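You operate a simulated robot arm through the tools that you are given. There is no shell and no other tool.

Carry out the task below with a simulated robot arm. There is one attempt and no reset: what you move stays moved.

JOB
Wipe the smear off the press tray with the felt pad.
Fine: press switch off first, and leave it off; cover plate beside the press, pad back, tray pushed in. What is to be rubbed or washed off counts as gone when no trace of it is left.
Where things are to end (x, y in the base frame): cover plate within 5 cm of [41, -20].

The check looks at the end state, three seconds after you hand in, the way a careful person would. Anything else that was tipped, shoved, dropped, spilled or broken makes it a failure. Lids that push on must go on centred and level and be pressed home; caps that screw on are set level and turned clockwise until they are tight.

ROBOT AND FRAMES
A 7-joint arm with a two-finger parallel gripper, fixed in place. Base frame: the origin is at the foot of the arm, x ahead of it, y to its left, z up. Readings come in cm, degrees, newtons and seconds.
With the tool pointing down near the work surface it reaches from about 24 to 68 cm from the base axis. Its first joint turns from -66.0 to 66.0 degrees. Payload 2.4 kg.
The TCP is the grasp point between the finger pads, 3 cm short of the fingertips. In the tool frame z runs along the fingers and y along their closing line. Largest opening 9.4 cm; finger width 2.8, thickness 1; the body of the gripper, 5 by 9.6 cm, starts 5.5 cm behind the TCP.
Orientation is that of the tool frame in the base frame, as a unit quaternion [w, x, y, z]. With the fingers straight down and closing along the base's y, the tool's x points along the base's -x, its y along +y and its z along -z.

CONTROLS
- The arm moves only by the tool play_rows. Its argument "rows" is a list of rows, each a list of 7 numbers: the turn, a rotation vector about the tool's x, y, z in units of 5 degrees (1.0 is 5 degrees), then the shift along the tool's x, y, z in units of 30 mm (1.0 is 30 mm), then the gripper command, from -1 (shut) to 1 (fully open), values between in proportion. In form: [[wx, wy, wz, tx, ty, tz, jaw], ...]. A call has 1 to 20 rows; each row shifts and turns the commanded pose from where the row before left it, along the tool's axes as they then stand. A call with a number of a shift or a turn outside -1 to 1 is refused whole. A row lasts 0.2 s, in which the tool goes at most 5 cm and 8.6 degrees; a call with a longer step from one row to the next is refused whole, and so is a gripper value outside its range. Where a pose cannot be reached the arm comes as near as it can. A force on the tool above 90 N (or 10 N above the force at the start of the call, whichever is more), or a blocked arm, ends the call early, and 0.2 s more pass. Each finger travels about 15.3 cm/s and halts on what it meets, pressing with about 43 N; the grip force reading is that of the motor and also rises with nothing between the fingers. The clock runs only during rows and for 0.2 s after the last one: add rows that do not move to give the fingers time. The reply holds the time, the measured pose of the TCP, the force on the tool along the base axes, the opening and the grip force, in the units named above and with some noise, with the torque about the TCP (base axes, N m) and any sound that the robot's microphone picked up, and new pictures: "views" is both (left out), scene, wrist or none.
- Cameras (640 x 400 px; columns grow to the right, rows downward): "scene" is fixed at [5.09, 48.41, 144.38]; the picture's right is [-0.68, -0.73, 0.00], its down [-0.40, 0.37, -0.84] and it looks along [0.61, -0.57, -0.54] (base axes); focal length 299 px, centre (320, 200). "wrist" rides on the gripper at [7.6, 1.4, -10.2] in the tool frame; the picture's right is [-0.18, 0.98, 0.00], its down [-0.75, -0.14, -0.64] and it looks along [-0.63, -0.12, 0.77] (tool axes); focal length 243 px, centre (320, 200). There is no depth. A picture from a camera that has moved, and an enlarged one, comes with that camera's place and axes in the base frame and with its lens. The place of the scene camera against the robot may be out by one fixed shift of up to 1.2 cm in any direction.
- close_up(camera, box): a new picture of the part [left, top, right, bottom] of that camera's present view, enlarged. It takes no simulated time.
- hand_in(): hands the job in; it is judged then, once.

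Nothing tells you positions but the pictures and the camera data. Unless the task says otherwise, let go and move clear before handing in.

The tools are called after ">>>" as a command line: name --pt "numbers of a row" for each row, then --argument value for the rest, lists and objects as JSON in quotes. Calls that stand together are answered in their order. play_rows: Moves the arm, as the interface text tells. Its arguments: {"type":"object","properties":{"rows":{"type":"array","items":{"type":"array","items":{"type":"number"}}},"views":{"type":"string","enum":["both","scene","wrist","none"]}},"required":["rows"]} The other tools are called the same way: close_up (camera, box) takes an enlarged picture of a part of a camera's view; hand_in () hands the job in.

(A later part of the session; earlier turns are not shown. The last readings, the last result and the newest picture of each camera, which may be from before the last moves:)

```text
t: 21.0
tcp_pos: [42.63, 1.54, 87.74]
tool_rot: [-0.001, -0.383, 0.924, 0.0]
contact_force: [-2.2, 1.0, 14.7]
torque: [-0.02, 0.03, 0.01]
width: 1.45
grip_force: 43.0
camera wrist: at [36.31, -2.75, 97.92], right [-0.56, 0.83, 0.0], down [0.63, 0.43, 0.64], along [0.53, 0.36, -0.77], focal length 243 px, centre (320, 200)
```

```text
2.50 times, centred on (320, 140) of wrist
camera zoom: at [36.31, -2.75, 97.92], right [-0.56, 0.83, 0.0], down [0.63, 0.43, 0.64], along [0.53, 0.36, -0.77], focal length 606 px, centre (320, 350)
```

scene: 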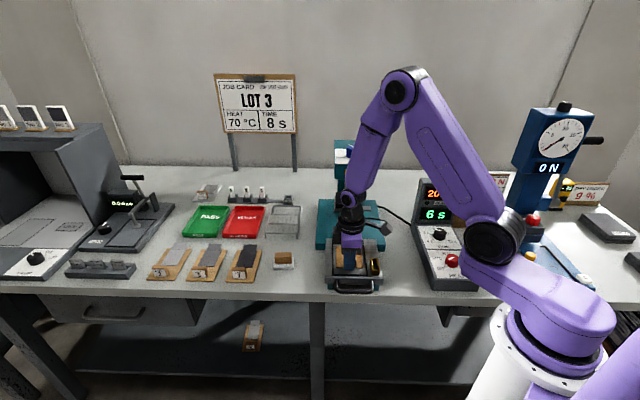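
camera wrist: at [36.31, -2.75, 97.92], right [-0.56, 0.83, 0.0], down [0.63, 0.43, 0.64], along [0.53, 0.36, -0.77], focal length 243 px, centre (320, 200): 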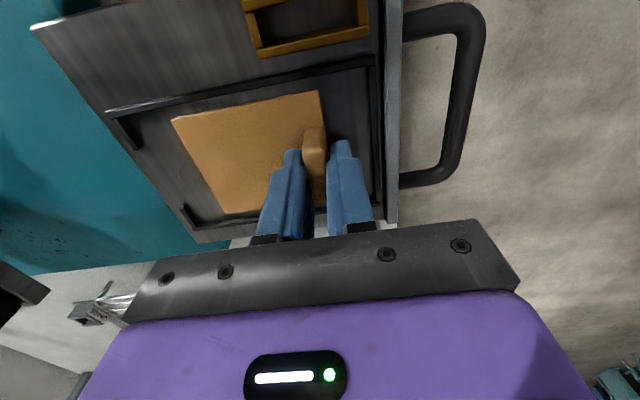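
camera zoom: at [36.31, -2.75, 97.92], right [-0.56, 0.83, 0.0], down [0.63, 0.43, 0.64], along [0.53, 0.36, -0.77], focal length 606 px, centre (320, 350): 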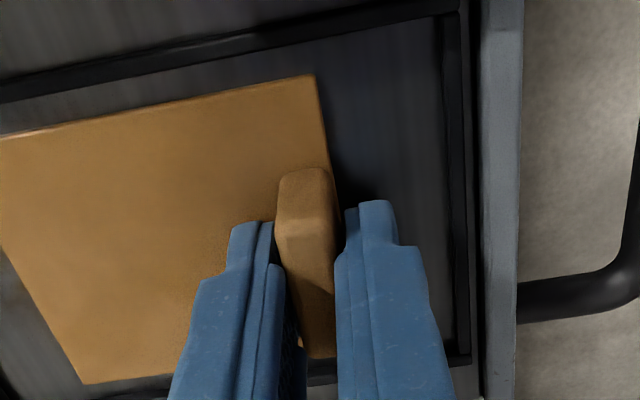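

Gripped: the opening is 1.45 cm. I'll lift slowly and check.

>>> play_rows --pt "0 0 0 0 0 -0.2 -1" --pt "0 0 0 0 0 -0.3 -1" --pt "0 0 0 0 0 -0.5 -1" --pt "0 0 0 0 0 -0.7 -1" --pt "0 0 0 0 0 0 -1"

>>> close_up --camera "scene" --box '[310, 190, 400, 300]'

>>> close_up --camera "wrist" --box '[140, 0, 440, 220]'

```text
t: 22.2
tcp_pos: [42.65, 1.53, 92.8]
tool_rot: [0.0, -0.382, 0.924, 0.0]
contact_force: [-0.5, 0.2, 0.1]
torque: [-0.02, 0.02, 0.01]
width: 1.06
grip_force: 43.7
camera wrist: at [36.3, -2.77, 103.0], right [-0.56, 0.83, 0.0], down [0.63, 0.43, 0.64], along [0.53, 0.36, -0.77], focal length 243 px, centre (320, 200)
```

scene: 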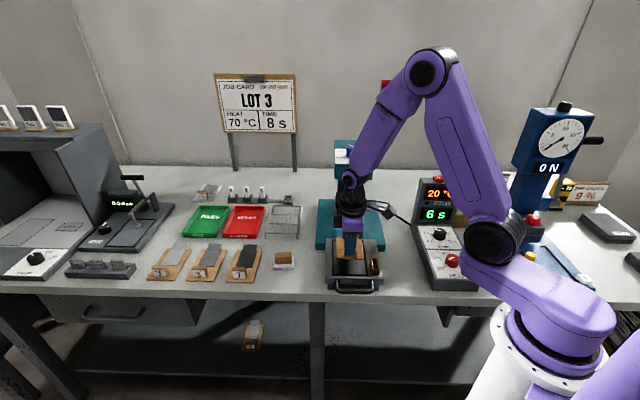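
wrist: 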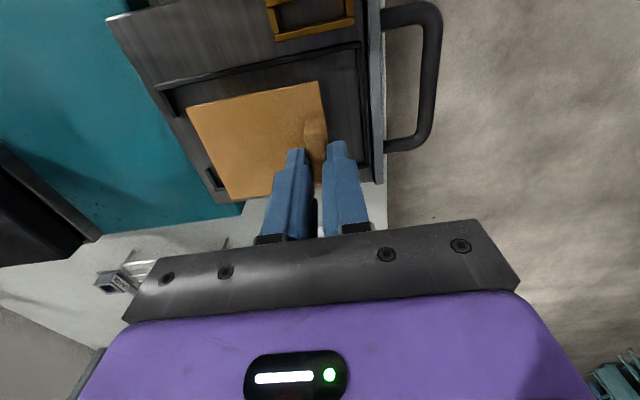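

```text
3.64 times, centred on (355, 245) of scene
camera zoom: at [5.09, 48.41, 144.38], right [-0.68, -0.73, 0.0], down [-0.4, 0.37, -0.84], along [0.61, -0.57, -0.54], focal length 1086 px, centre (193, 36)
```

zoom: 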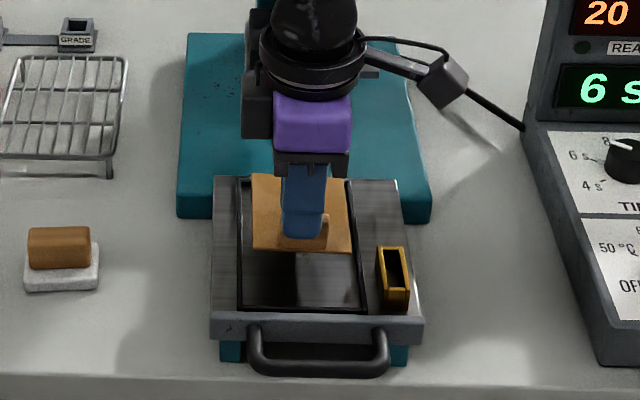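

```text
1.82 times, centred on (290, 110) of wrist
camera zoom: at [36.3, -2.77, 103.0], right [-0.56, 0.83, 0.0], down [0.63, 0.43, 0.64], along [0.53, 0.36, -0.77], focal length 441 px, centre (374, 364)
```

zoom: 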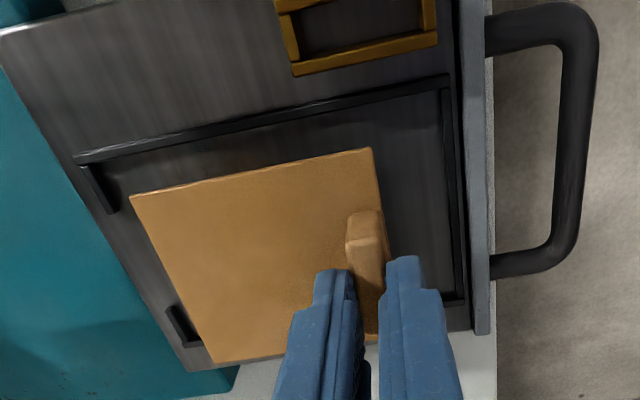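

>>> close_up --camera "scene" --box '[330, 215, 375, 270]'

>>> close_up --camera "wrist" --box '[270, 80, 390, 180]'

```text
7.27 times, centred on (352, 242) of scene
camera zoom: at [5.09, 48.41, 144.38], right [-0.68, -0.73, 0.0], down [-0.4, 0.37, -0.84], along [0.61, -0.57, -0.54], focal length 2173 px, centre (84, -109)
```

zoom: 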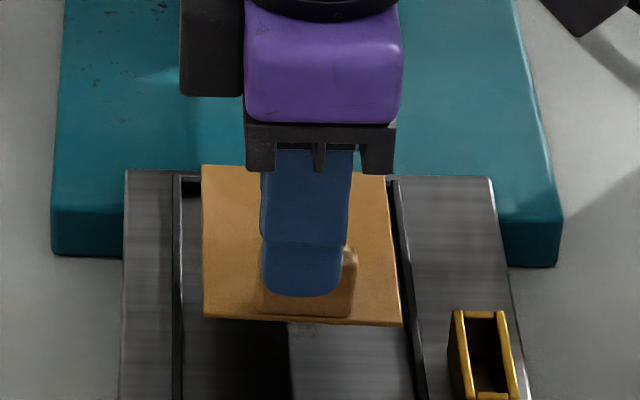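

```text
4.00 times, centred on (330, 130) of wrist
camera zoom: at [36.3, -2.77, 103.0], right [-0.56, 0.83, 0.0], down [0.63, 0.43, 0.64], along [0.53, 0.36, -0.77], focal length 970 px, centre (280, 480)
```

zoom: 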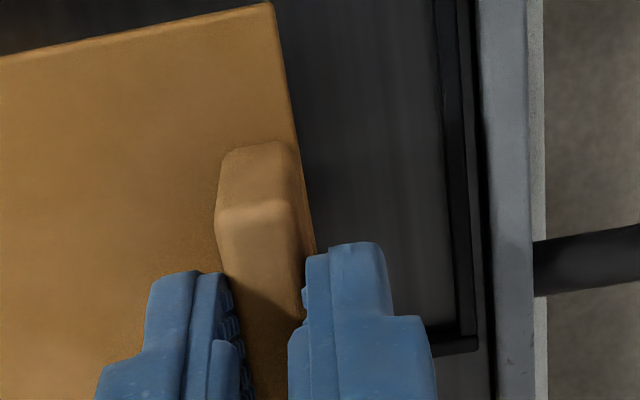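

The plate came up level, but the knob slipped about 1.6–2 cm in the fingers, leaving it held only near its top. I'll set it back down gently and take a deeper grip.

>>> play_rows --pt "0 0 0 0 0 0.15 -1" --pt "0 0 0 0 0 0.25 -1" --pt "0 0 0 0 0 0.25 -1" --pt "0 0 0 0 0 0.2 -1" --pt "0 0 0 0 0 0.1 -1" --pt "0 0 0 0 0 0 -1"

>>> close_up --camera "scene" --box '[330, 215, 375, 270]'

>>> close_up --camera "wrist" --box '[270, 80, 390, 180]'

```text
t: 23.6
tcp_pos: [42.78, 1.61, 89.91]
tool_rot: [0.0, -0.382, 0.924, -0.001]
contact_force: [-0.3, 0.6, 0.3]
torque: [0.03, -0.02, 0.0]
width: 1.06
grip_force: 42.8
camera wrist: at [36.31, -2.76, 100.16], right [-0.56, 0.83, 0.0], down [0.63, 0.43, 0.64], along [0.53, 0.36, -0.77], focal length 243 px, centre (320, 200)
```

scene: 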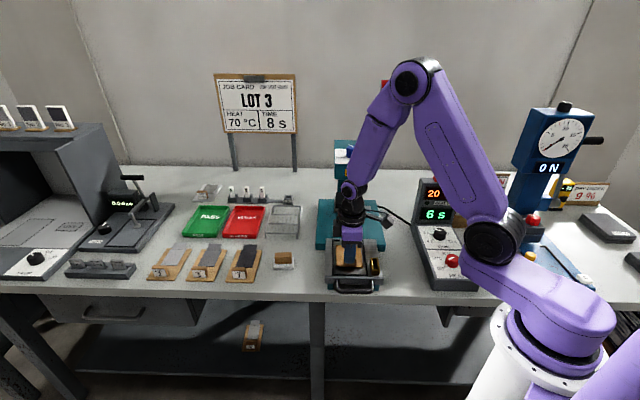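
wrist: 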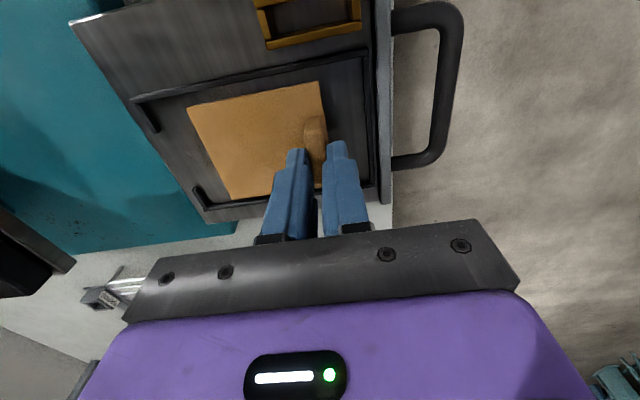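

```text
7.27 times, centred on (352, 242) of scene
camera zoom: at [5.09, 48.41, 144.38], right [-0.68, -0.73, 0.0], down [-0.4, 0.37, -0.84], along [0.61, -0.57, -0.54], focal length 2173 px, centre (84, -109)
```

zoom: 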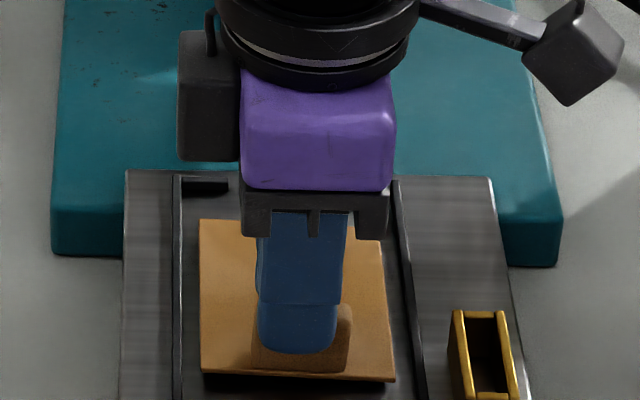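

```text
4.00 times, centred on (330, 130) of wrist
camera zoom: at [36.31, -2.76, 100.16], right [-0.56, 0.83, 0.0], down [0.63, 0.43, 0.64], along [0.53, 0.36, -0.77], focal length 970 px, centre (280, 480)
```

zoom: 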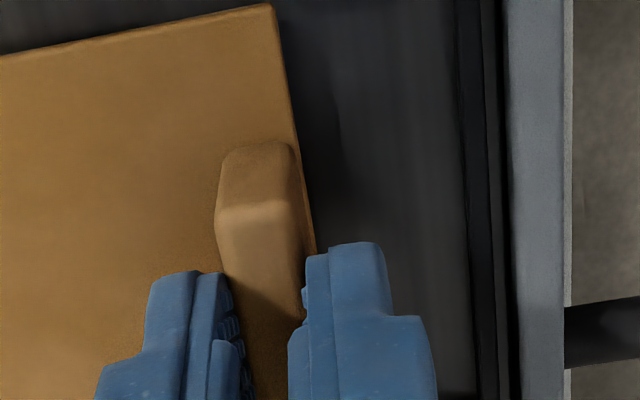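

>>> play_rows --pt "0 0 0 0 0 0.06 -1" --pt "0 0 0 0 0 0.06 -1" --pt "0 0 0 0 0 0.06 -1" --pt "0 0 0 0 0 0 -1" --views "none"

>>> play_rows --pt "0 0 0 0 0 0.05 -1" --pt "0 0 0 0 0 0 -1" --views "none"

>>> close_up --camera "scene" --box '[330, 225, 375, 280]'

```text
t: 24.6
tcp_pos: [42.69, 1.58, 89.37]
tool_rot: [0.001, -0.384, 0.924, -0.001]
contact_force: [0.3, 2.0, 27.9]
torque: [-0.74, 0.7, -0.02]
width: 1.06
grip_force: 42.9
```

```text
t: 25.2
tcp_pos: [42.85, 1.4, 89.32]
tool_rot: [0.001, -0.383, 0.924, -0.002]
contact_force: [-0.7, 2.5, 44.2]
torque: [-0.1, 0.13, 0.02]
width: 1.06
grip_force: 42.9
```

```text
7.27 times, centred on (352, 252) of scene
camera zoom: at [5.03, 48.41, 144.38], right [-0.68, -0.73, 0.0], down [-0.4, 0.37, -0.84], along [0.61, -0.57, -0.54], focal length 2173 px, centre (84, -182)
```

zoom: 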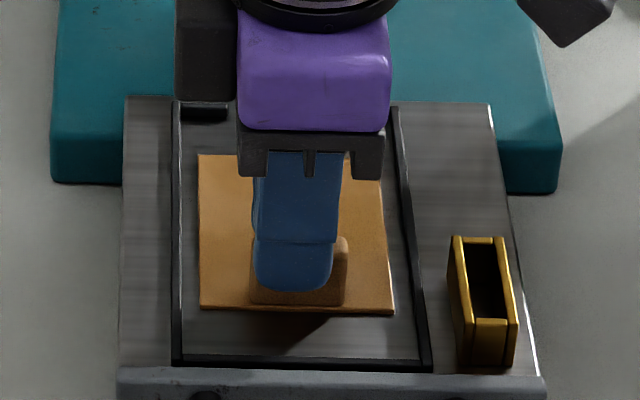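

The plate is back on the tray, and the grip bore 44 N without slipping. I'll open, go down about 1 cm (still clear of the plate) and grip the knob again at mid-height.

>>> play_rows --pt "0 0 0 0 0 -0.04 -1" --pt "0 0 0 0 0 0 -0.6" --pt "0 0 0 0 0 0 -0.4" --pt "0 0 0 0 0 0 -0.4" --pt "0 0 0 0 0 0.15 -0.4" --pt "0 0 0 0 0 0.15 -0.4" --pt "0 0 0 0 0 0 -0.4"

>>> close_up --camera "wrist" --box '[260, 80, 400, 190]'

>>> close_up --camera "scene" --box '[330, 225, 375, 280]'

```text
t: 26.8
tcp_pos: [42.81, 1.54, 88.39]
tool_rot: [0.0, -0.382, 0.924, 0.001]
contact_force: [-0.8, 0.0, 0.3]
torque: [0.02, 0.02, -0.01]
width: 2.83
grip_force: 0.2
camera wrist: at [36.32, -2.76, 98.7], right [-0.56, 0.83, 0.0], down [0.63, 0.43, 0.64], along [0.53, 0.36, -0.77], focal length 243 px, centre (320, 200)
```

scene: 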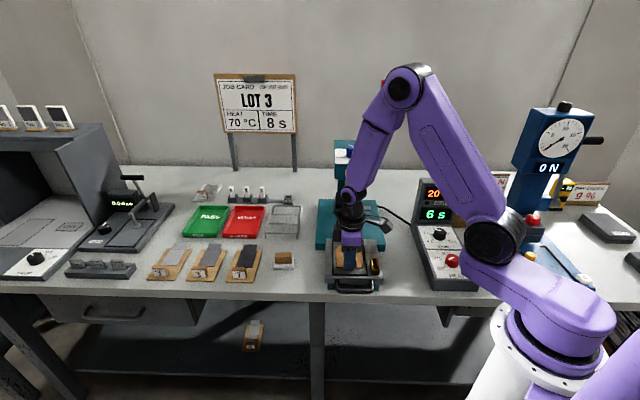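
wrist: 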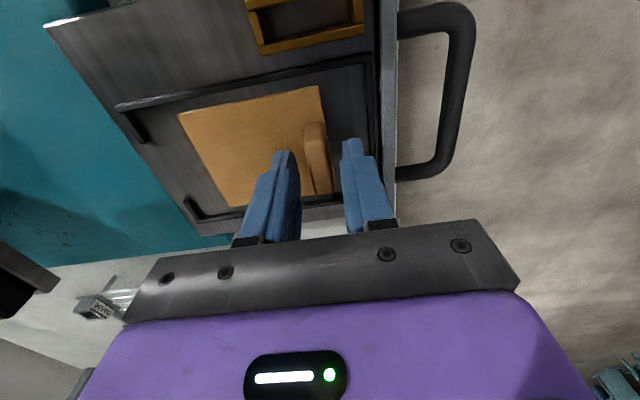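

```text
3.64 times, centred on (330, 135) of wrist
camera zoom: at [36.32, -2.76, 98.7], right [-0.56, 0.83, 0.0], down [0.63, 0.43, 0.64], along [0.53, 0.36, -0.77], focal length 882 px, centre (284, 436)
```

zoom: 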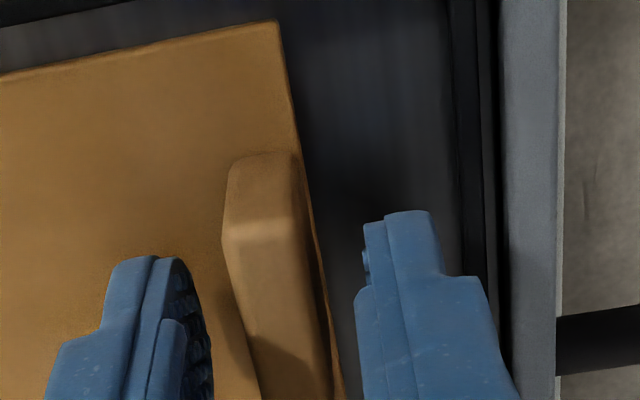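

```text
7.27 times, centred on (352, 252) of scene
camera zoom: at [5.09, 48.41, 144.38], right [-0.68, -0.73, 0.0], down [-0.4, 0.37, -0.84], along [0.61, -0.57, -0.54], focal length 2173 px, centre (84, -182)
```

zoom: 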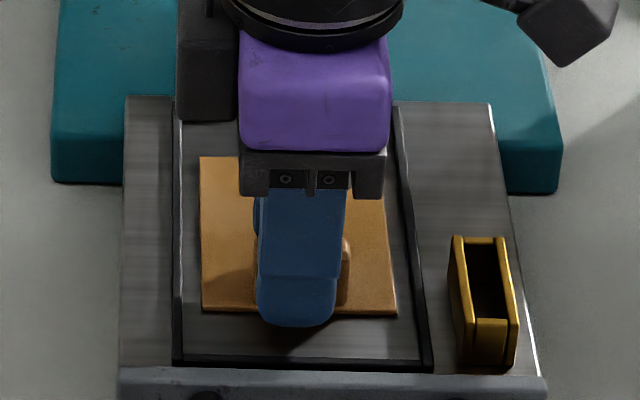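

>>> play_rows --pt "0 0 0 0 0 0 -0.6" --pt "0 0 0 0 0 0 -0.8" --pt "0 0 0 0 0 0 -1" --pt "0 0 0 0 0 0 -1" --pt "0 0 0 0 0 0 -1" --views "none"

>>> play_rows --pt "0 0 0 0 0 -0.05 -1" --pt "0 0 0 0 0 -0.1 -1" --pt "0 0 0 0 0 -0.1 -1" --pt "0 0 0 0 0 -0.1 -1" --pt "0 0 0 0 0 0 -1"

>>> close_up --camera "wrist" --box '[260, 80, 400, 190]'

>>> close_up --camera "scene" --box '[330, 225, 375, 280]'

```text
t: 28.0
tcp_pos: [42.66, 1.49, 88.59]
tool_rot: [0.0, -0.383, 0.924, -0.001]
contact_force: [0.0, -0.3, 0.6]
torque: [-0.03, 0.03, 0.02]
width: 1.07
grip_force: 42.9
```

```text
t: 29.2
tcp_pos: [42.76, 1.59, 89.55]
tool_rot: [0.001, -0.382, 0.924, 0.0]
contact_force: [-0.3, 0.5, -1.6]
torque: [0.04, 0.04, -0.01]
width: 1.04
grip_force: 43.0
camera wrist: at [36.33, -2.76, 99.79], right [-0.56, 0.83, 0.0], down [0.63, 0.43, 0.64], along [0.53, 0.36, -0.77], focal length 243 px, centre (320, 200)
```

scene: 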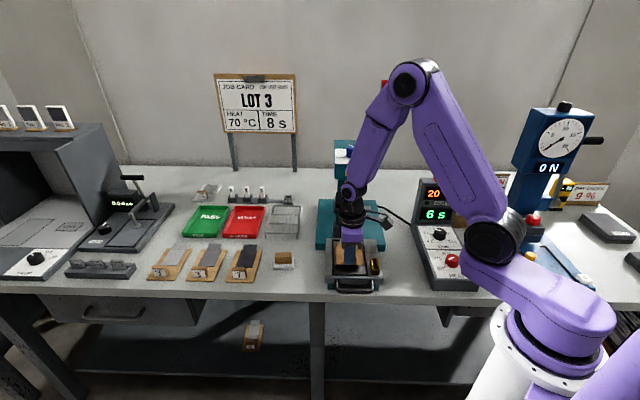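
wrist: 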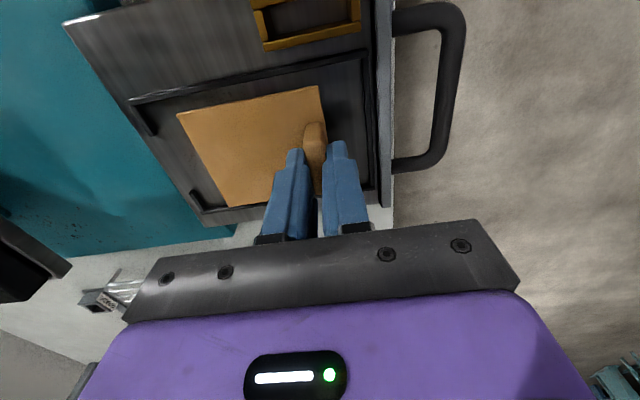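

```text
3.64 times, centred on (330, 135) of wrist
camera zoom: at [36.33, -2.76, 99.79], right [-0.56, 0.83, 0.0], down [0.63, 0.43, 0.64], along [0.53, 0.36, -0.77], focal length 882 px, centre (284, 436)
```

zoom: 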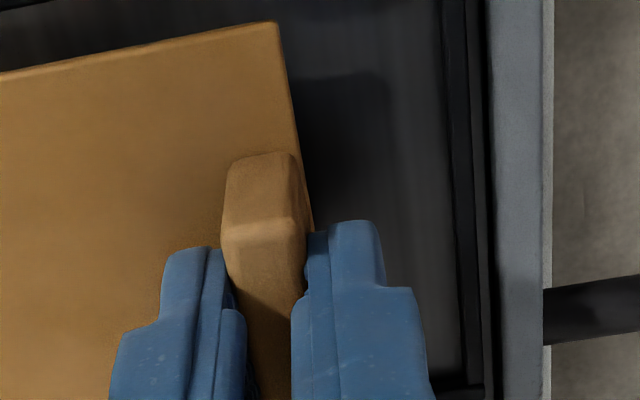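

```text
7.27 times, centred on (352, 252) of scene
camera zoom: at [5.09, 48.41, 144.38], right [-0.68, -0.73, 0.0], down [-0.4, 0.37, -0.84], along [0.61, -0.57, -0.54], focal length 2173 px, centre (84, -182)
```

zoom: 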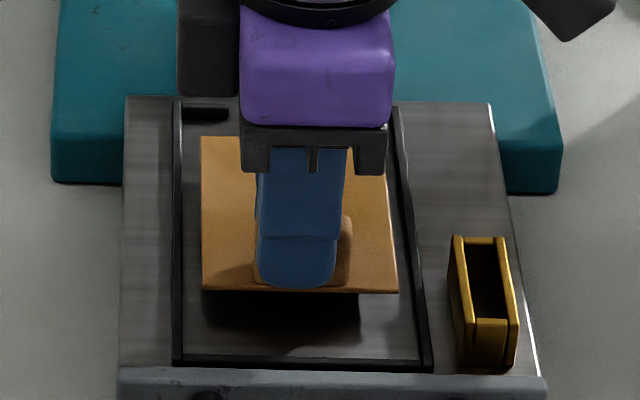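

Now the grip is sound (1.04 cm opening, no slip over 1 cm of lift). I'll raise the plate well clear, and then carry it to the right.

>>> play_rows --pt "0 0 0 0 0 -0.3 -1" --pt "0 0 0 0 0 -0.45 -1" --pt "0 0 0 0 0 -0.45 -1" --pt "0 0 0 0 0 -0.45 -1" --pt "0 0 0 0 0 -0.45 -1" --pt "0 0 0 0 0 -0.45 -1" --pt "0 0 0 0 0 -0.45 -1" --pt "0 0 0 0 0 -0.2 -1" --pt "0 0 0 0 0 0 -1"

>>> close_up --camera "scene" --box '[310, 190, 400, 300]'

>>> close_up --camera "wrist" --box '[140, 0, 440, 220]'

```text
t: 31.2
tcp_pos: [42.65, 1.6, 99.11]
tool_rot: [0.0, -0.383, 0.924, 0.0]
contact_force: [-0.4, -0.2, -0.2]
torque: [0.05, -0.03, -0.01]
width: 1.07
grip_force: 42.9
camera wrist: at [36.31, -2.69, 109.39], right [-0.56, 0.83, 0.0], down [0.63, 0.43, 0.64], along [0.53, 0.36, -0.77], focal length 243 px, centre (320, 200)
```

scene: 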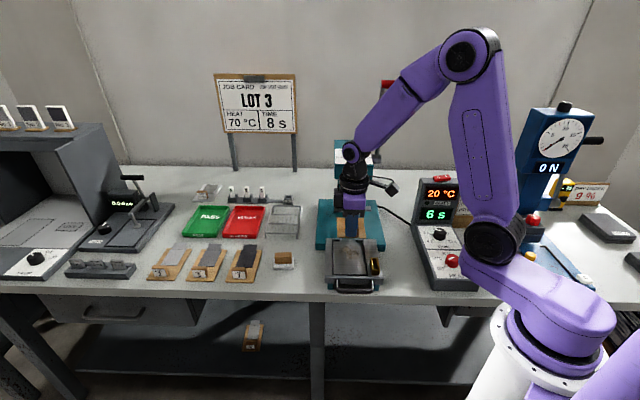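
wrist: 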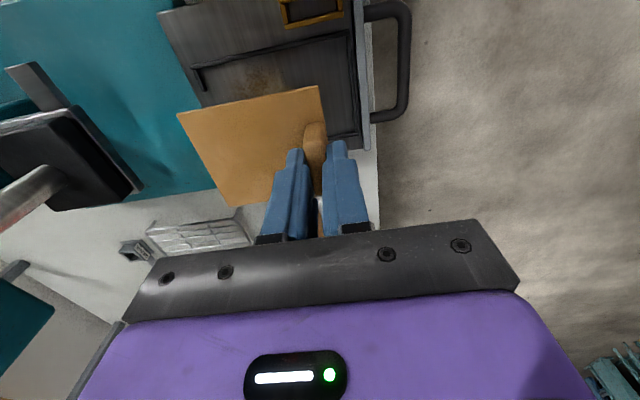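

```text
3.64 times, centred on (355, 245) of scene
camera zoom: at [5.09, 48.41, 144.38], right [-0.68, -0.73, 0.0], down [-0.4, 0.37, -0.84], along [0.61, -0.57, -0.54], focal length 1086 px, centre (193, 36)
```

zoom: 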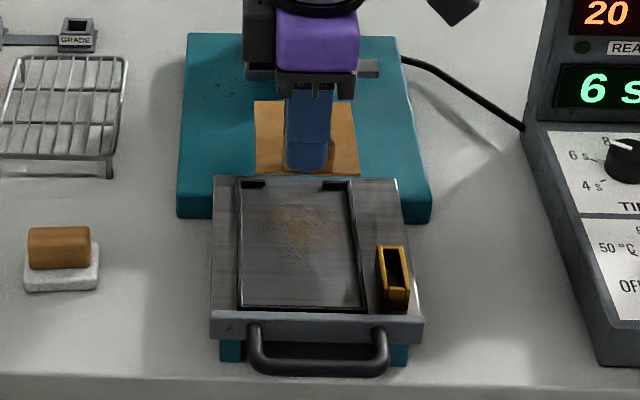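

```text
1.82 times, centred on (290, 110) of wrist
camera zoom: at [36.31, -2.69, 109.39], right [-0.56, 0.83, 0.0], down [0.63, 0.43, 0.64], along [0.53, 0.36, -0.77], focal length 441 px, centre (374, 364)
```

zoom: 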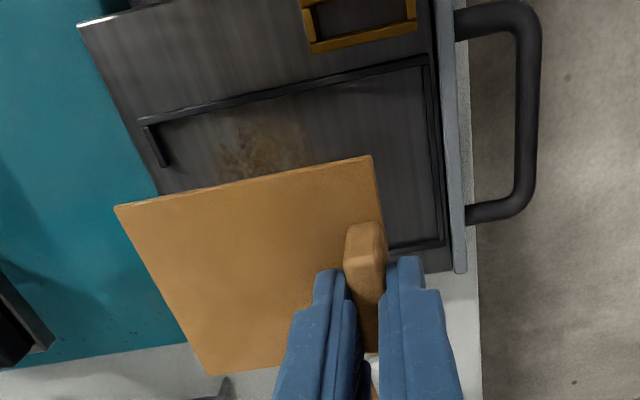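

The smear shows on the tray now, a brown patch. The plate is steady, so I'll carry it to the right of the press.

>>> play_rows --pt "0 0 0 0.3 0 0 -1" --pt "0 0 0 0.5 0 0 -1" --pt "0 0 0 0.5 0 0 -1" --pt "0 0 0 0.5 0 0 -1" --pt "0 0 0 0.5 0 0 -1" --pt "0 0 0 0.5 0 0 -1" --pt "0 0 0 0.5 0 0 -1" --pt "0 0 0 0.5 0 0 -1" --pt "0 0 0 0.5 0 0 -1" --pt "0 0 0 0.5 0 0 -1" --pt "0 0 0 0.5 0 0 -1" --pt "0 0 0 0.46 0 0 -1" --pt "0 0 0 0 0 0 -1"

```text
t: 34.0
tcp_pos: [30.34, -10.67, 99.12]
tool_rot: [-0.001, -0.383, 0.924, -0.001]
contact_force: [0.4, 0.5, -1.0]
torque: [0.0, 0.01, 0.03]
width: 1.08
grip_force: 43.2
camera wrist: at [24.01, -14.95, 109.36], right [-0.56, 0.83, 0.0], down [0.63, 0.43, 0.64], along [0.53, 0.36, -0.77], focal length 243 px, centre (320, 200)
```

scene: 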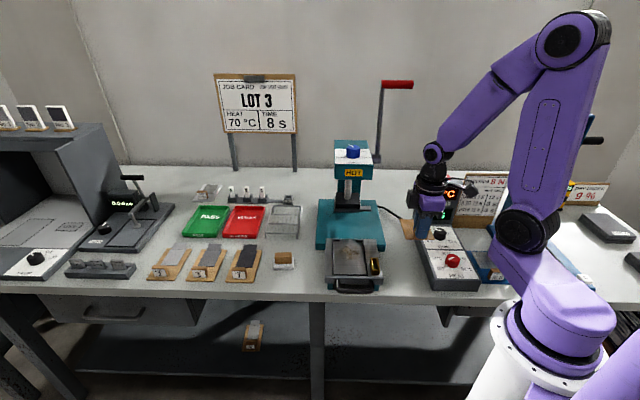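
wrist: 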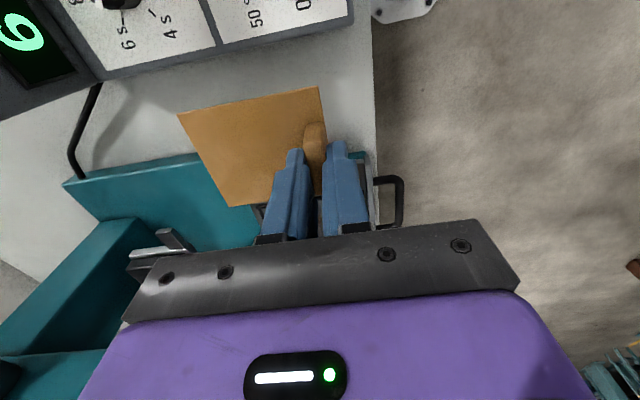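

>>> play_rows --pt "0 0 0 0 -0.35 0 -1" --pt "0 0 0 0 -0.5 0 -1" --pt "0 0 0 0 -0.5 0 -1" --pt "0 0 0 0 -0.5 0 -1" --pt "0 0 0 0 -0.5 0 -1" --pt "0 0 0 0 -0.5 0.2 -1" --pt "0 0 0 0 -0.38 0.4 -1" --pt "0 0 0 0 -0.2 0.5 -1" --pt "0 0 0 0 0 0.5 -1" --pt "0 0 0 0 0 0 -1"

>>> close_up --camera "wrist" --box '[100, 0, 440, 250]'

>>> close_up --camera "scene" --box '[370, 170, 490, 290]'

```text
t: 36.2
tcp_pos: [37.86, -17.83, 94.23]
tool_rot: [0.001, -0.383, 0.924, 0.0]
contact_force: [0.0, 0.6, -0.3]
torque: [0.0, 0.0, -0.01]
width: 1.05
grip_force: 42.9
camera wrist: at [31.4, -22.23, 104.53], right [-0.56, 0.83, 0.0], down [0.63, 0.43, 0.64], along [0.53, 0.36, -0.77], focal length 243 px, centre (320, 200)
```

scene: 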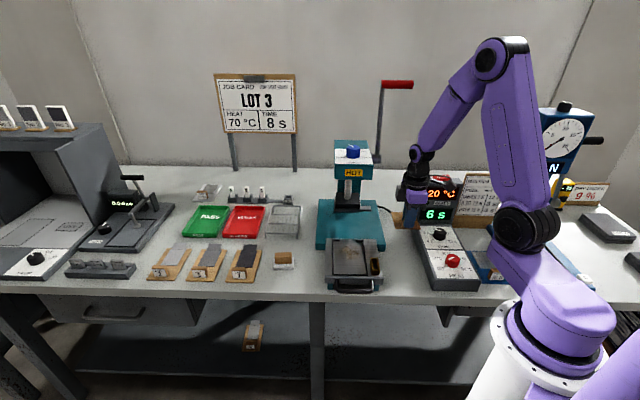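
wrist: 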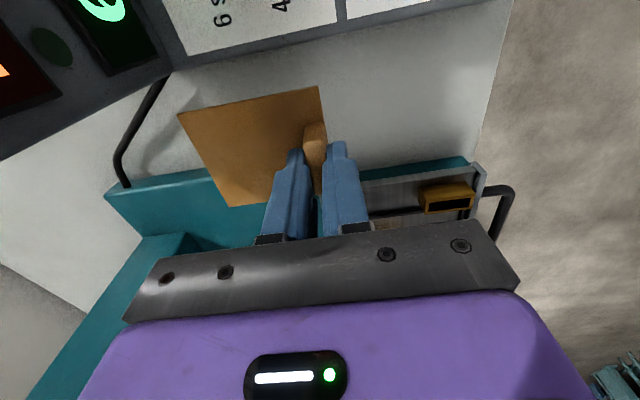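

```text
1.60 times, centred on (270, 125) of wrist
camera zoom: at [31.4, -22.23, 104.53], right [-0.56, 0.83, 0.0], down [0.63, 0.43, 0.64], along [0.53, 0.36, -0.77], focal length 388 px, centre (400, 320)
```

zoom: 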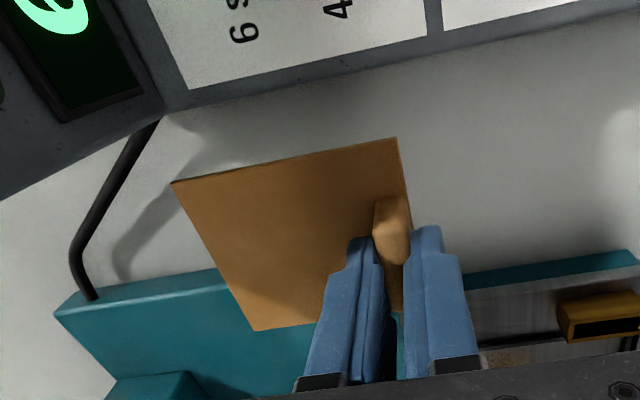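

```text
3.33 times, centred on (430, 230) of scene
camera zoom: at [5.09, 48.41, 144.38], right [-0.68, -0.73, 0.0], down [-0.4, 0.37, -0.84], along [0.61, -0.57, -0.54], focal length 996 px, centre (-47, 100)
```

zoom: 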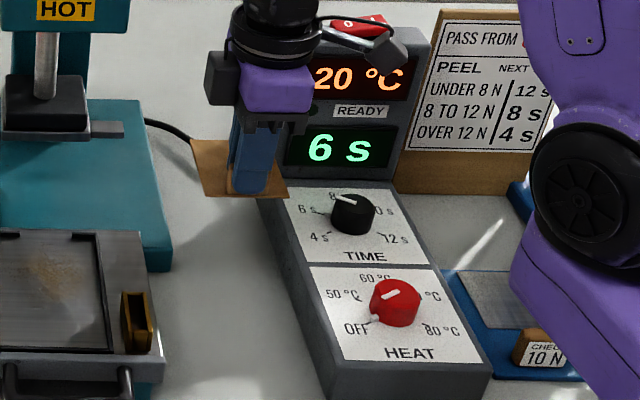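

>>> play_rows --pt "0 0 0 0 0 0.4 -1" --pt "0 0 0 0 0 0.4 -1" --pt "0 0 0 0 0 0.4 -1" --pt "0 0 0 0 0 0.4 -1" --pt "0 0 0 0 0 0.4 -1" --pt "0 0 0 0 0 0.3 -1" --pt "0 0 0 0 0 0 -1"

>>> close_up --camera "wrist" --box '[100, 0, 440, 250]'

>>> close_up --camera "scene" --box '[370, 190, 460, 280]'

```text
t: 37.8
tcp_pos: [37.79, -17.79, 87.41]
tool_rot: [0.0, -0.383, 0.924, 0.0]
contact_force: [-0.2, -0.1, -0.9]
torque: [-0.02, 0.02, 0.01]
width: 1.08
grip_force: 43.3
camera wrist: at [31.42, -22.22, 97.66], right [-0.56, 0.83, 0.0], down [0.63, 0.43, 0.64], along [0.53, 0.36, -0.77], focal length 243 px, centre (320, 200)
```

scene: 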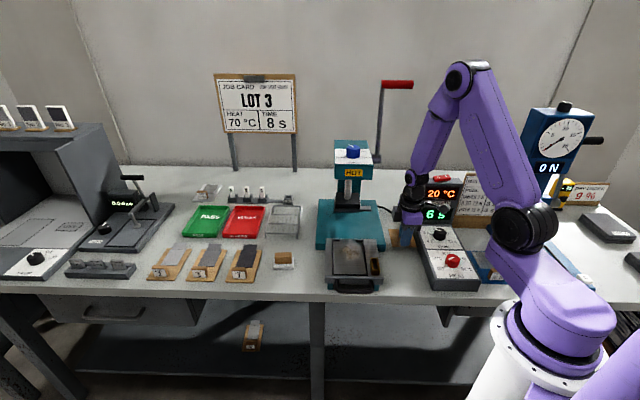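
wrist: 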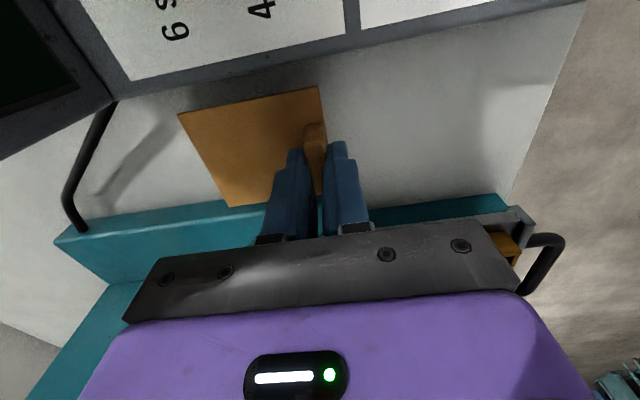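

```text
1.60 times, centred on (270, 125) of wrist
camera zoom: at [31.42, -22.22, 97.66], right [-0.56, 0.83, 0.0], down [0.63, 0.43, 0.64], along [0.53, 0.36, -0.77], focal length 388 px, centre (400, 320)
```

zoom: 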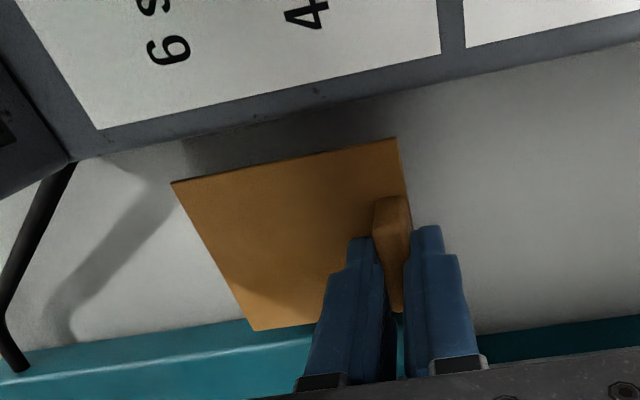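

```text
4.44 times, centred on (415, 235) of scene
camera zoom: at [5.09, 48.41, 144.38], right [-0.68, -0.73, 0.0], down [-0.4, 0.37, -0.84], along [0.61, -0.57, -0.54], focal length 1328 px, centre (-102, 44)
```

zoom: 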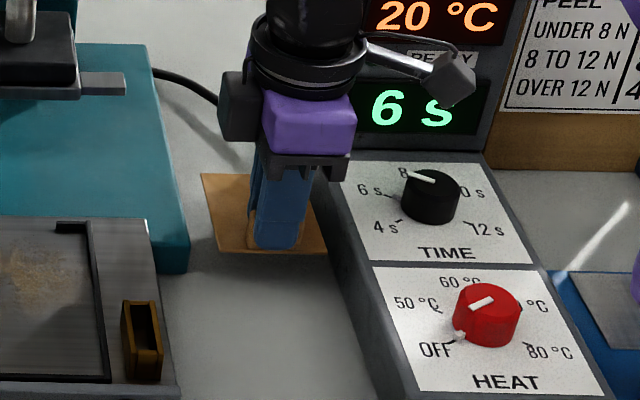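

The plate is heading for the clear strip between press and box. I'll lower it the rest of the way in small steps.

>>> play_rows --pt "0 0 0 0 0 0.2 -1" --pt "0 0 0 0 0 0.2 -1" --pt "0 0 0 0 0 0.15 -1" --pt "0 0 0 0 0 0 -1" --views "wrist"

>>> close_up --camera "scene" --box '[380, 215, 440, 265]'

```text
t: 38.8
tcp_pos: [37.83, -17.86, 85.74]
tool_rot: [0.0, -0.383, 0.924, 0.0]
contact_force: [0.0, -0.3, -0.2]
torque: [0.02, -0.01, 0.03]
width: 1.04
grip_force: 43.3
camera wrist: at [31.43, -22.21, 96.0], right [-0.56, 0.83, 0.0], down [0.63, 0.43, 0.64], along [0.53, 0.36, -0.77], focal length 243 px, centre (320, 200)
```

wrist: 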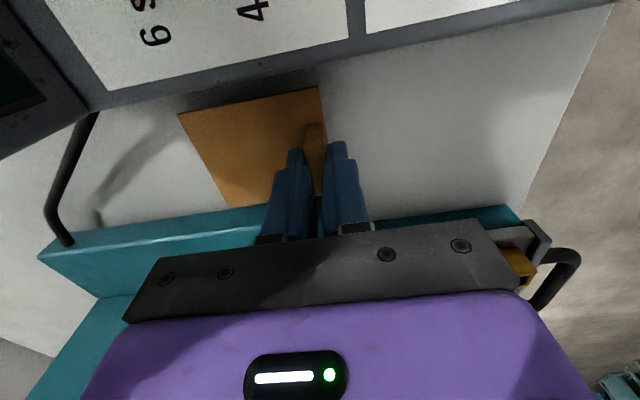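

```text
8.00 times, centred on (410, 240) of scene
camera zoom: at [5.09, 48.41, 144.38], right [-0.68, -0.73, 0.0], down [-0.4, 0.37, -0.84], along [0.61, -0.57, -0.54], focal length 2390 px, centre (-400, -120)
```

zoom: 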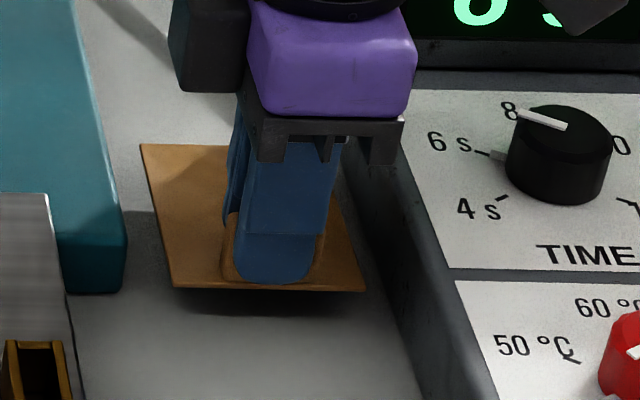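

>>> play_rows --pt "0 0 0 0 0 0.1 -1" --pt "0 0 0 0 0 0.1 -1" --pt "0 0 0 0 0 0 -1" --views "none"

>>> close_up --camera "scene" --box '[380, 215, 440, 265]'

```text
t: 39.6
tcp_pos: [37.81, -17.94, 85.2]
tool_rot: [0.0, -0.383, 0.924, 0.0]
contact_force: [-0.4, 0.3, -0.7]
torque: [0.04, 0.04, -0.02]
width: 1.07
grip_force: 43.4
```

```text
8.00 times, centred on (410, 240) of scene
camera zoom: at [5.09, 48.41, 144.38], right [-0.68, -0.73, 0.0], down [-0.4, 0.37, -0.84], along [0.61, -0.57, -0.54], focal length 2390 px, centre (-400, -120)
```

zoom: 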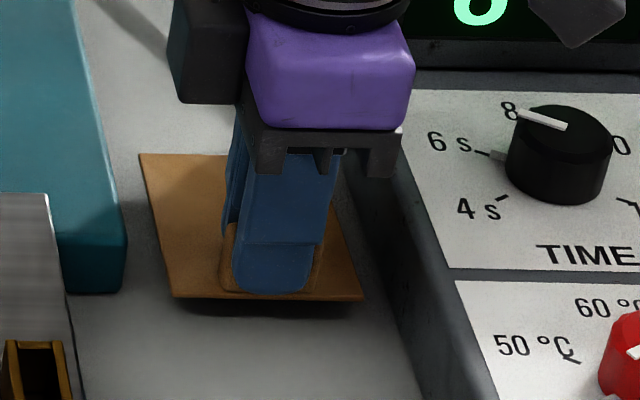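

>>> play_rows --pt "0 0 0 0 0 0.08 -1" --pt "0 0 0 0 0 0.06 -1" --pt "0 0 0 0 0 0 -1" --views "none"

>>> play_rows --pt "0 0 0 0 0 0.06 -1" --pt "0 0 0 0 0 0 -1" --views "none"

>>> close_up --camera "scene" --box '[380, 215, 440, 265]'

```text
t: 40.4
tcp_pos: [37.83, -17.99, 84.83]
tool_rot: [0.0, -0.383, 0.924, 0.0]
contact_force: [-0.2, -0.5, -0.4]
torque: [0.01, 0.02, -0.02]
width: 1.07
grip_force: 42.9
```

```text
t: 41.0
tcp_pos: [37.87, -18.01, 84.54]
tool_rot: [0.001, -0.383, 0.924, 0.0]
contact_force: [0.3, -0.1, -1.4]
torque: [0.02, 0.02, -0.02]
width: 1.1
grip_force: 43.2
```

```text
8.00 times, centred on (410, 240) of scene
camera zoom: at [5.09, 48.41, 144.38], right [-0.68, -0.73, 0.0], down [-0.4, 0.37, -0.84], along [0.61, -0.57, -0.54], focal length 2390 px, centre (-400, -120)
```

zoom: 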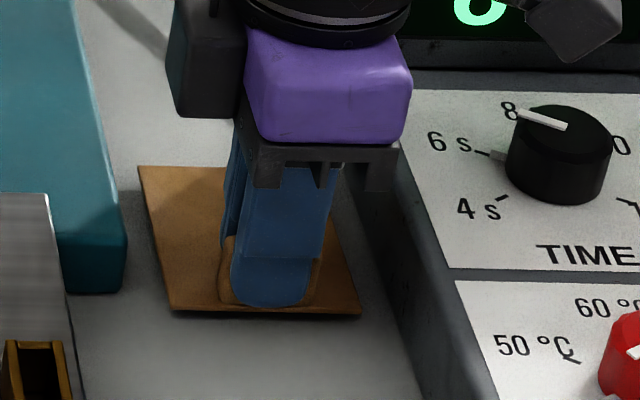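

>>> play_rows --pt "0 0 0 0 0 0.05 -1" --pt "0 0 0 0 0 0.05 -1" --pt "0 0 0 0 0 0 -1" --views "none"

>>> play_rows --pt "0 0 0 0 0 0.04 -1" --pt "0 0 0 0 0 0 -1" --views "none"

>>> close_up --camera "scene" --box '[380, 215, 440, 265]'

```text
t: 41.8
tcp_pos: [37.78, -17.91, 84.22]
tool_rot: [0.0, -0.383, 0.924, 0.0]
contact_force: [0.0, 0.4, 0.1]
torque: [0.01, 0.02, 0.0]
width: 1.06
grip_force: 42.6
```

```text
t: 42.4
tcp_pos: [37.79, -18.05, 84.17]
tool_rot: [0.0, -0.383, 0.924, 0.0]
contact_force: [0.0, 0.1, -0.2]
torque: [-0.03, -0.01, 0.0]
width: 1.09
grip_force: 43.1
```

```text
8.00 times, centred on (410, 240) of scene
camera zoom: at [5.09, 48.41, 144.38], right [-0.68, -0.73, 0.0], down [-0.4, 0.37, -0.84], along [0.61, -0.57, -0.54], focal length 2390 px, centre (-400, -120)
```

zoom: 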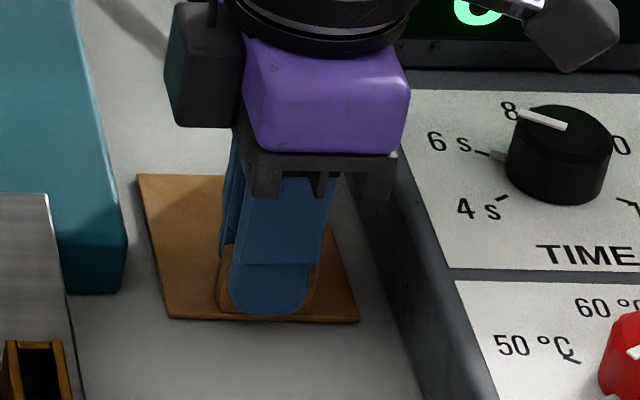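

>>> play_rows --pt "0 0 0 0 0 0.05 -1" --pt "0 0 0 0 0 0.05 -1" --pt "0 0 0 0 0 0 -1" --views "none"

>>> play_rows --pt "0 0 0 0 0 0.05 -1" --pt "0 0 0 0 0 0 -1" --views "none"

>>> close_up --camera "scene" --box '[380, 215, 440, 265]'

```text
t: 43.2
tcp_pos: [37.82, -17.92, 83.97]
tool_rot: [0.0, -0.382, 0.924, -0.001]
contact_force: [-5.8, 3.1, 44.3]
torque: [0.04, 0.07, -0.05]
width: 1.11
grip_force: 42.9
```

```text
t: 43.8
tcp_pos: [37.81, -17.97, 83.82]
tool_rot: [0.001, -0.383, 0.924, 0.0]
contact_force: [-2.7, 2.7, 43.1]
torque: [0.0, 0.04, -0.04]
width: 1.08
grip_force: 43.1
```

```text
8.00 times, centred on (410, 240) of scene
camera zoom: at [5.03, 48.44, 144.37], right [-0.68, -0.73, 0.0], down [-0.4, 0.37, -0.84], along [0.61, -0.57, -0.54], focal length 2390 px, centre (-400, -120)
```

zoom: 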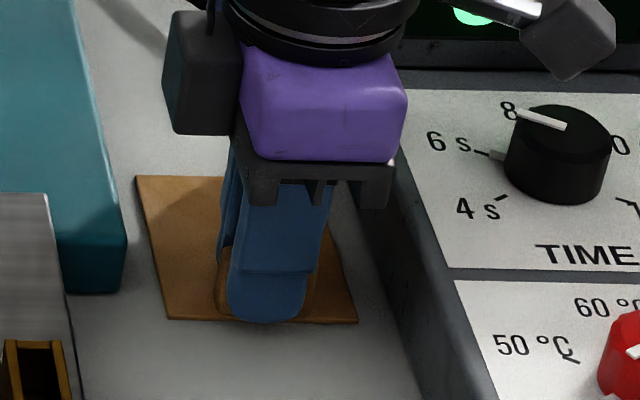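

The plate is on the bench at the target. I'll ease off, open and rise.

>>> play_rows --pt "0 0 0 0 0 -0.08 -1" --pt "0 0 0 0 0 0 -0.8" --pt "0 0 0 0 0 0 -0.5" --pt "0 0 0 0 0 0 -0.4" --pt "0 0 0 0 0 0 -0.4" --views "none"

>>> play_rows --pt "0 0 0 0 0 -0.3 -0.4" --pt "0 0 0 0 0 -0.5 -0.4" --pt "0 0 0 0 0 -1 -0.4" --pt "0 0 0 0 0 -1 -0.4" --pt "0 0 0 0 0 -1 -0.4" --pt "0 0 0 0 0 -1 -0.4" --pt "0 0 0 0 0 -1 -0.4" --pt "0 0 0 0 0 0 -0.4"

>>> close_up --camera "scene" --box '[370, 190, 460, 280]'

>>> close_up --camera "scene" --box '[320, 225, 385, 295]'

```text
t: 45.0
tcp_pos: [37.79, -17.98, 83.99]
tool_rot: [0.0, -0.382, 0.924, 0.0]
contact_force: [0.9, -0.7, -0.2]
torque: [-0.02, 0.02, 0.01]
width: 2.84
grip_force: 0.2
```

```text
t: 46.8
tcp_pos: [37.85, -17.9, 101.42]
tool_rot: [0.001, -0.383, 0.924, 0.0]
contact_force: [0.1, 0.1, -0.2]
torque: [-0.01, 0.0, 0.02]
width: 2.83
grip_force: 0.0
camera wrist: at [31.4, -22.22, 111.68], right [-0.56, 0.83, 0.0], down [0.63, 0.43, 0.64], along [0.53, 0.36, -0.77], focal length 243 px, centre (320, 200)
```

scene: 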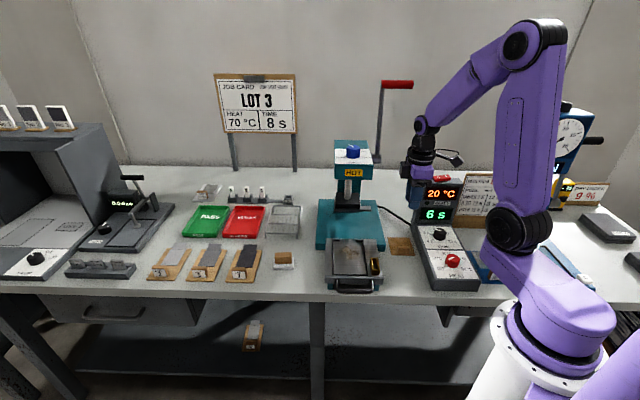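
wrist: 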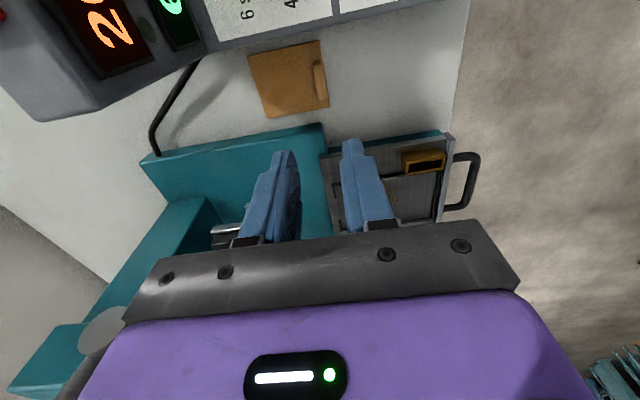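

```text
4.44 times, centred on (415, 235) of scene
camera zoom: at [5.09, 48.41, 144.38], right [-0.68, -0.73, 0.0], down [-0.4, 0.37, -0.84], along [0.61, -0.57, -0.54], focal length 1328 px, centre (-102, 44)
```

zoom: 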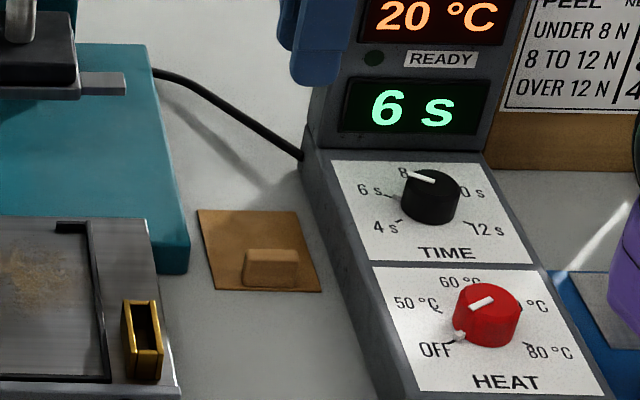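

```text
5.71 times, centred on (352, 260) of scene
camera zoom: at [5.09, 48.41, 144.38], right [-0.68, -0.73, 0.0], down [-0.4, 0.37, -0.84], along [0.61, -0.57, -0.54], focal length 1707 px, centre (134, -143)
```

zoom: 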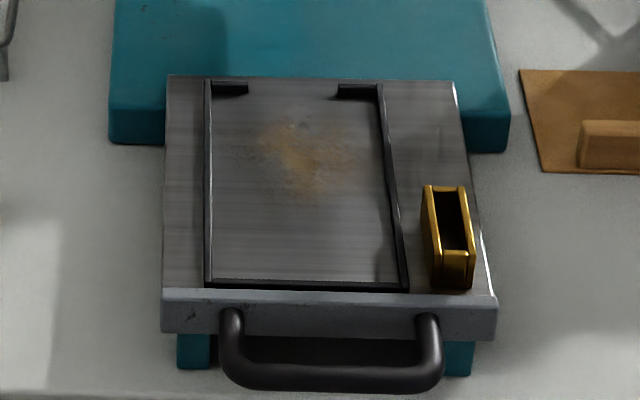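

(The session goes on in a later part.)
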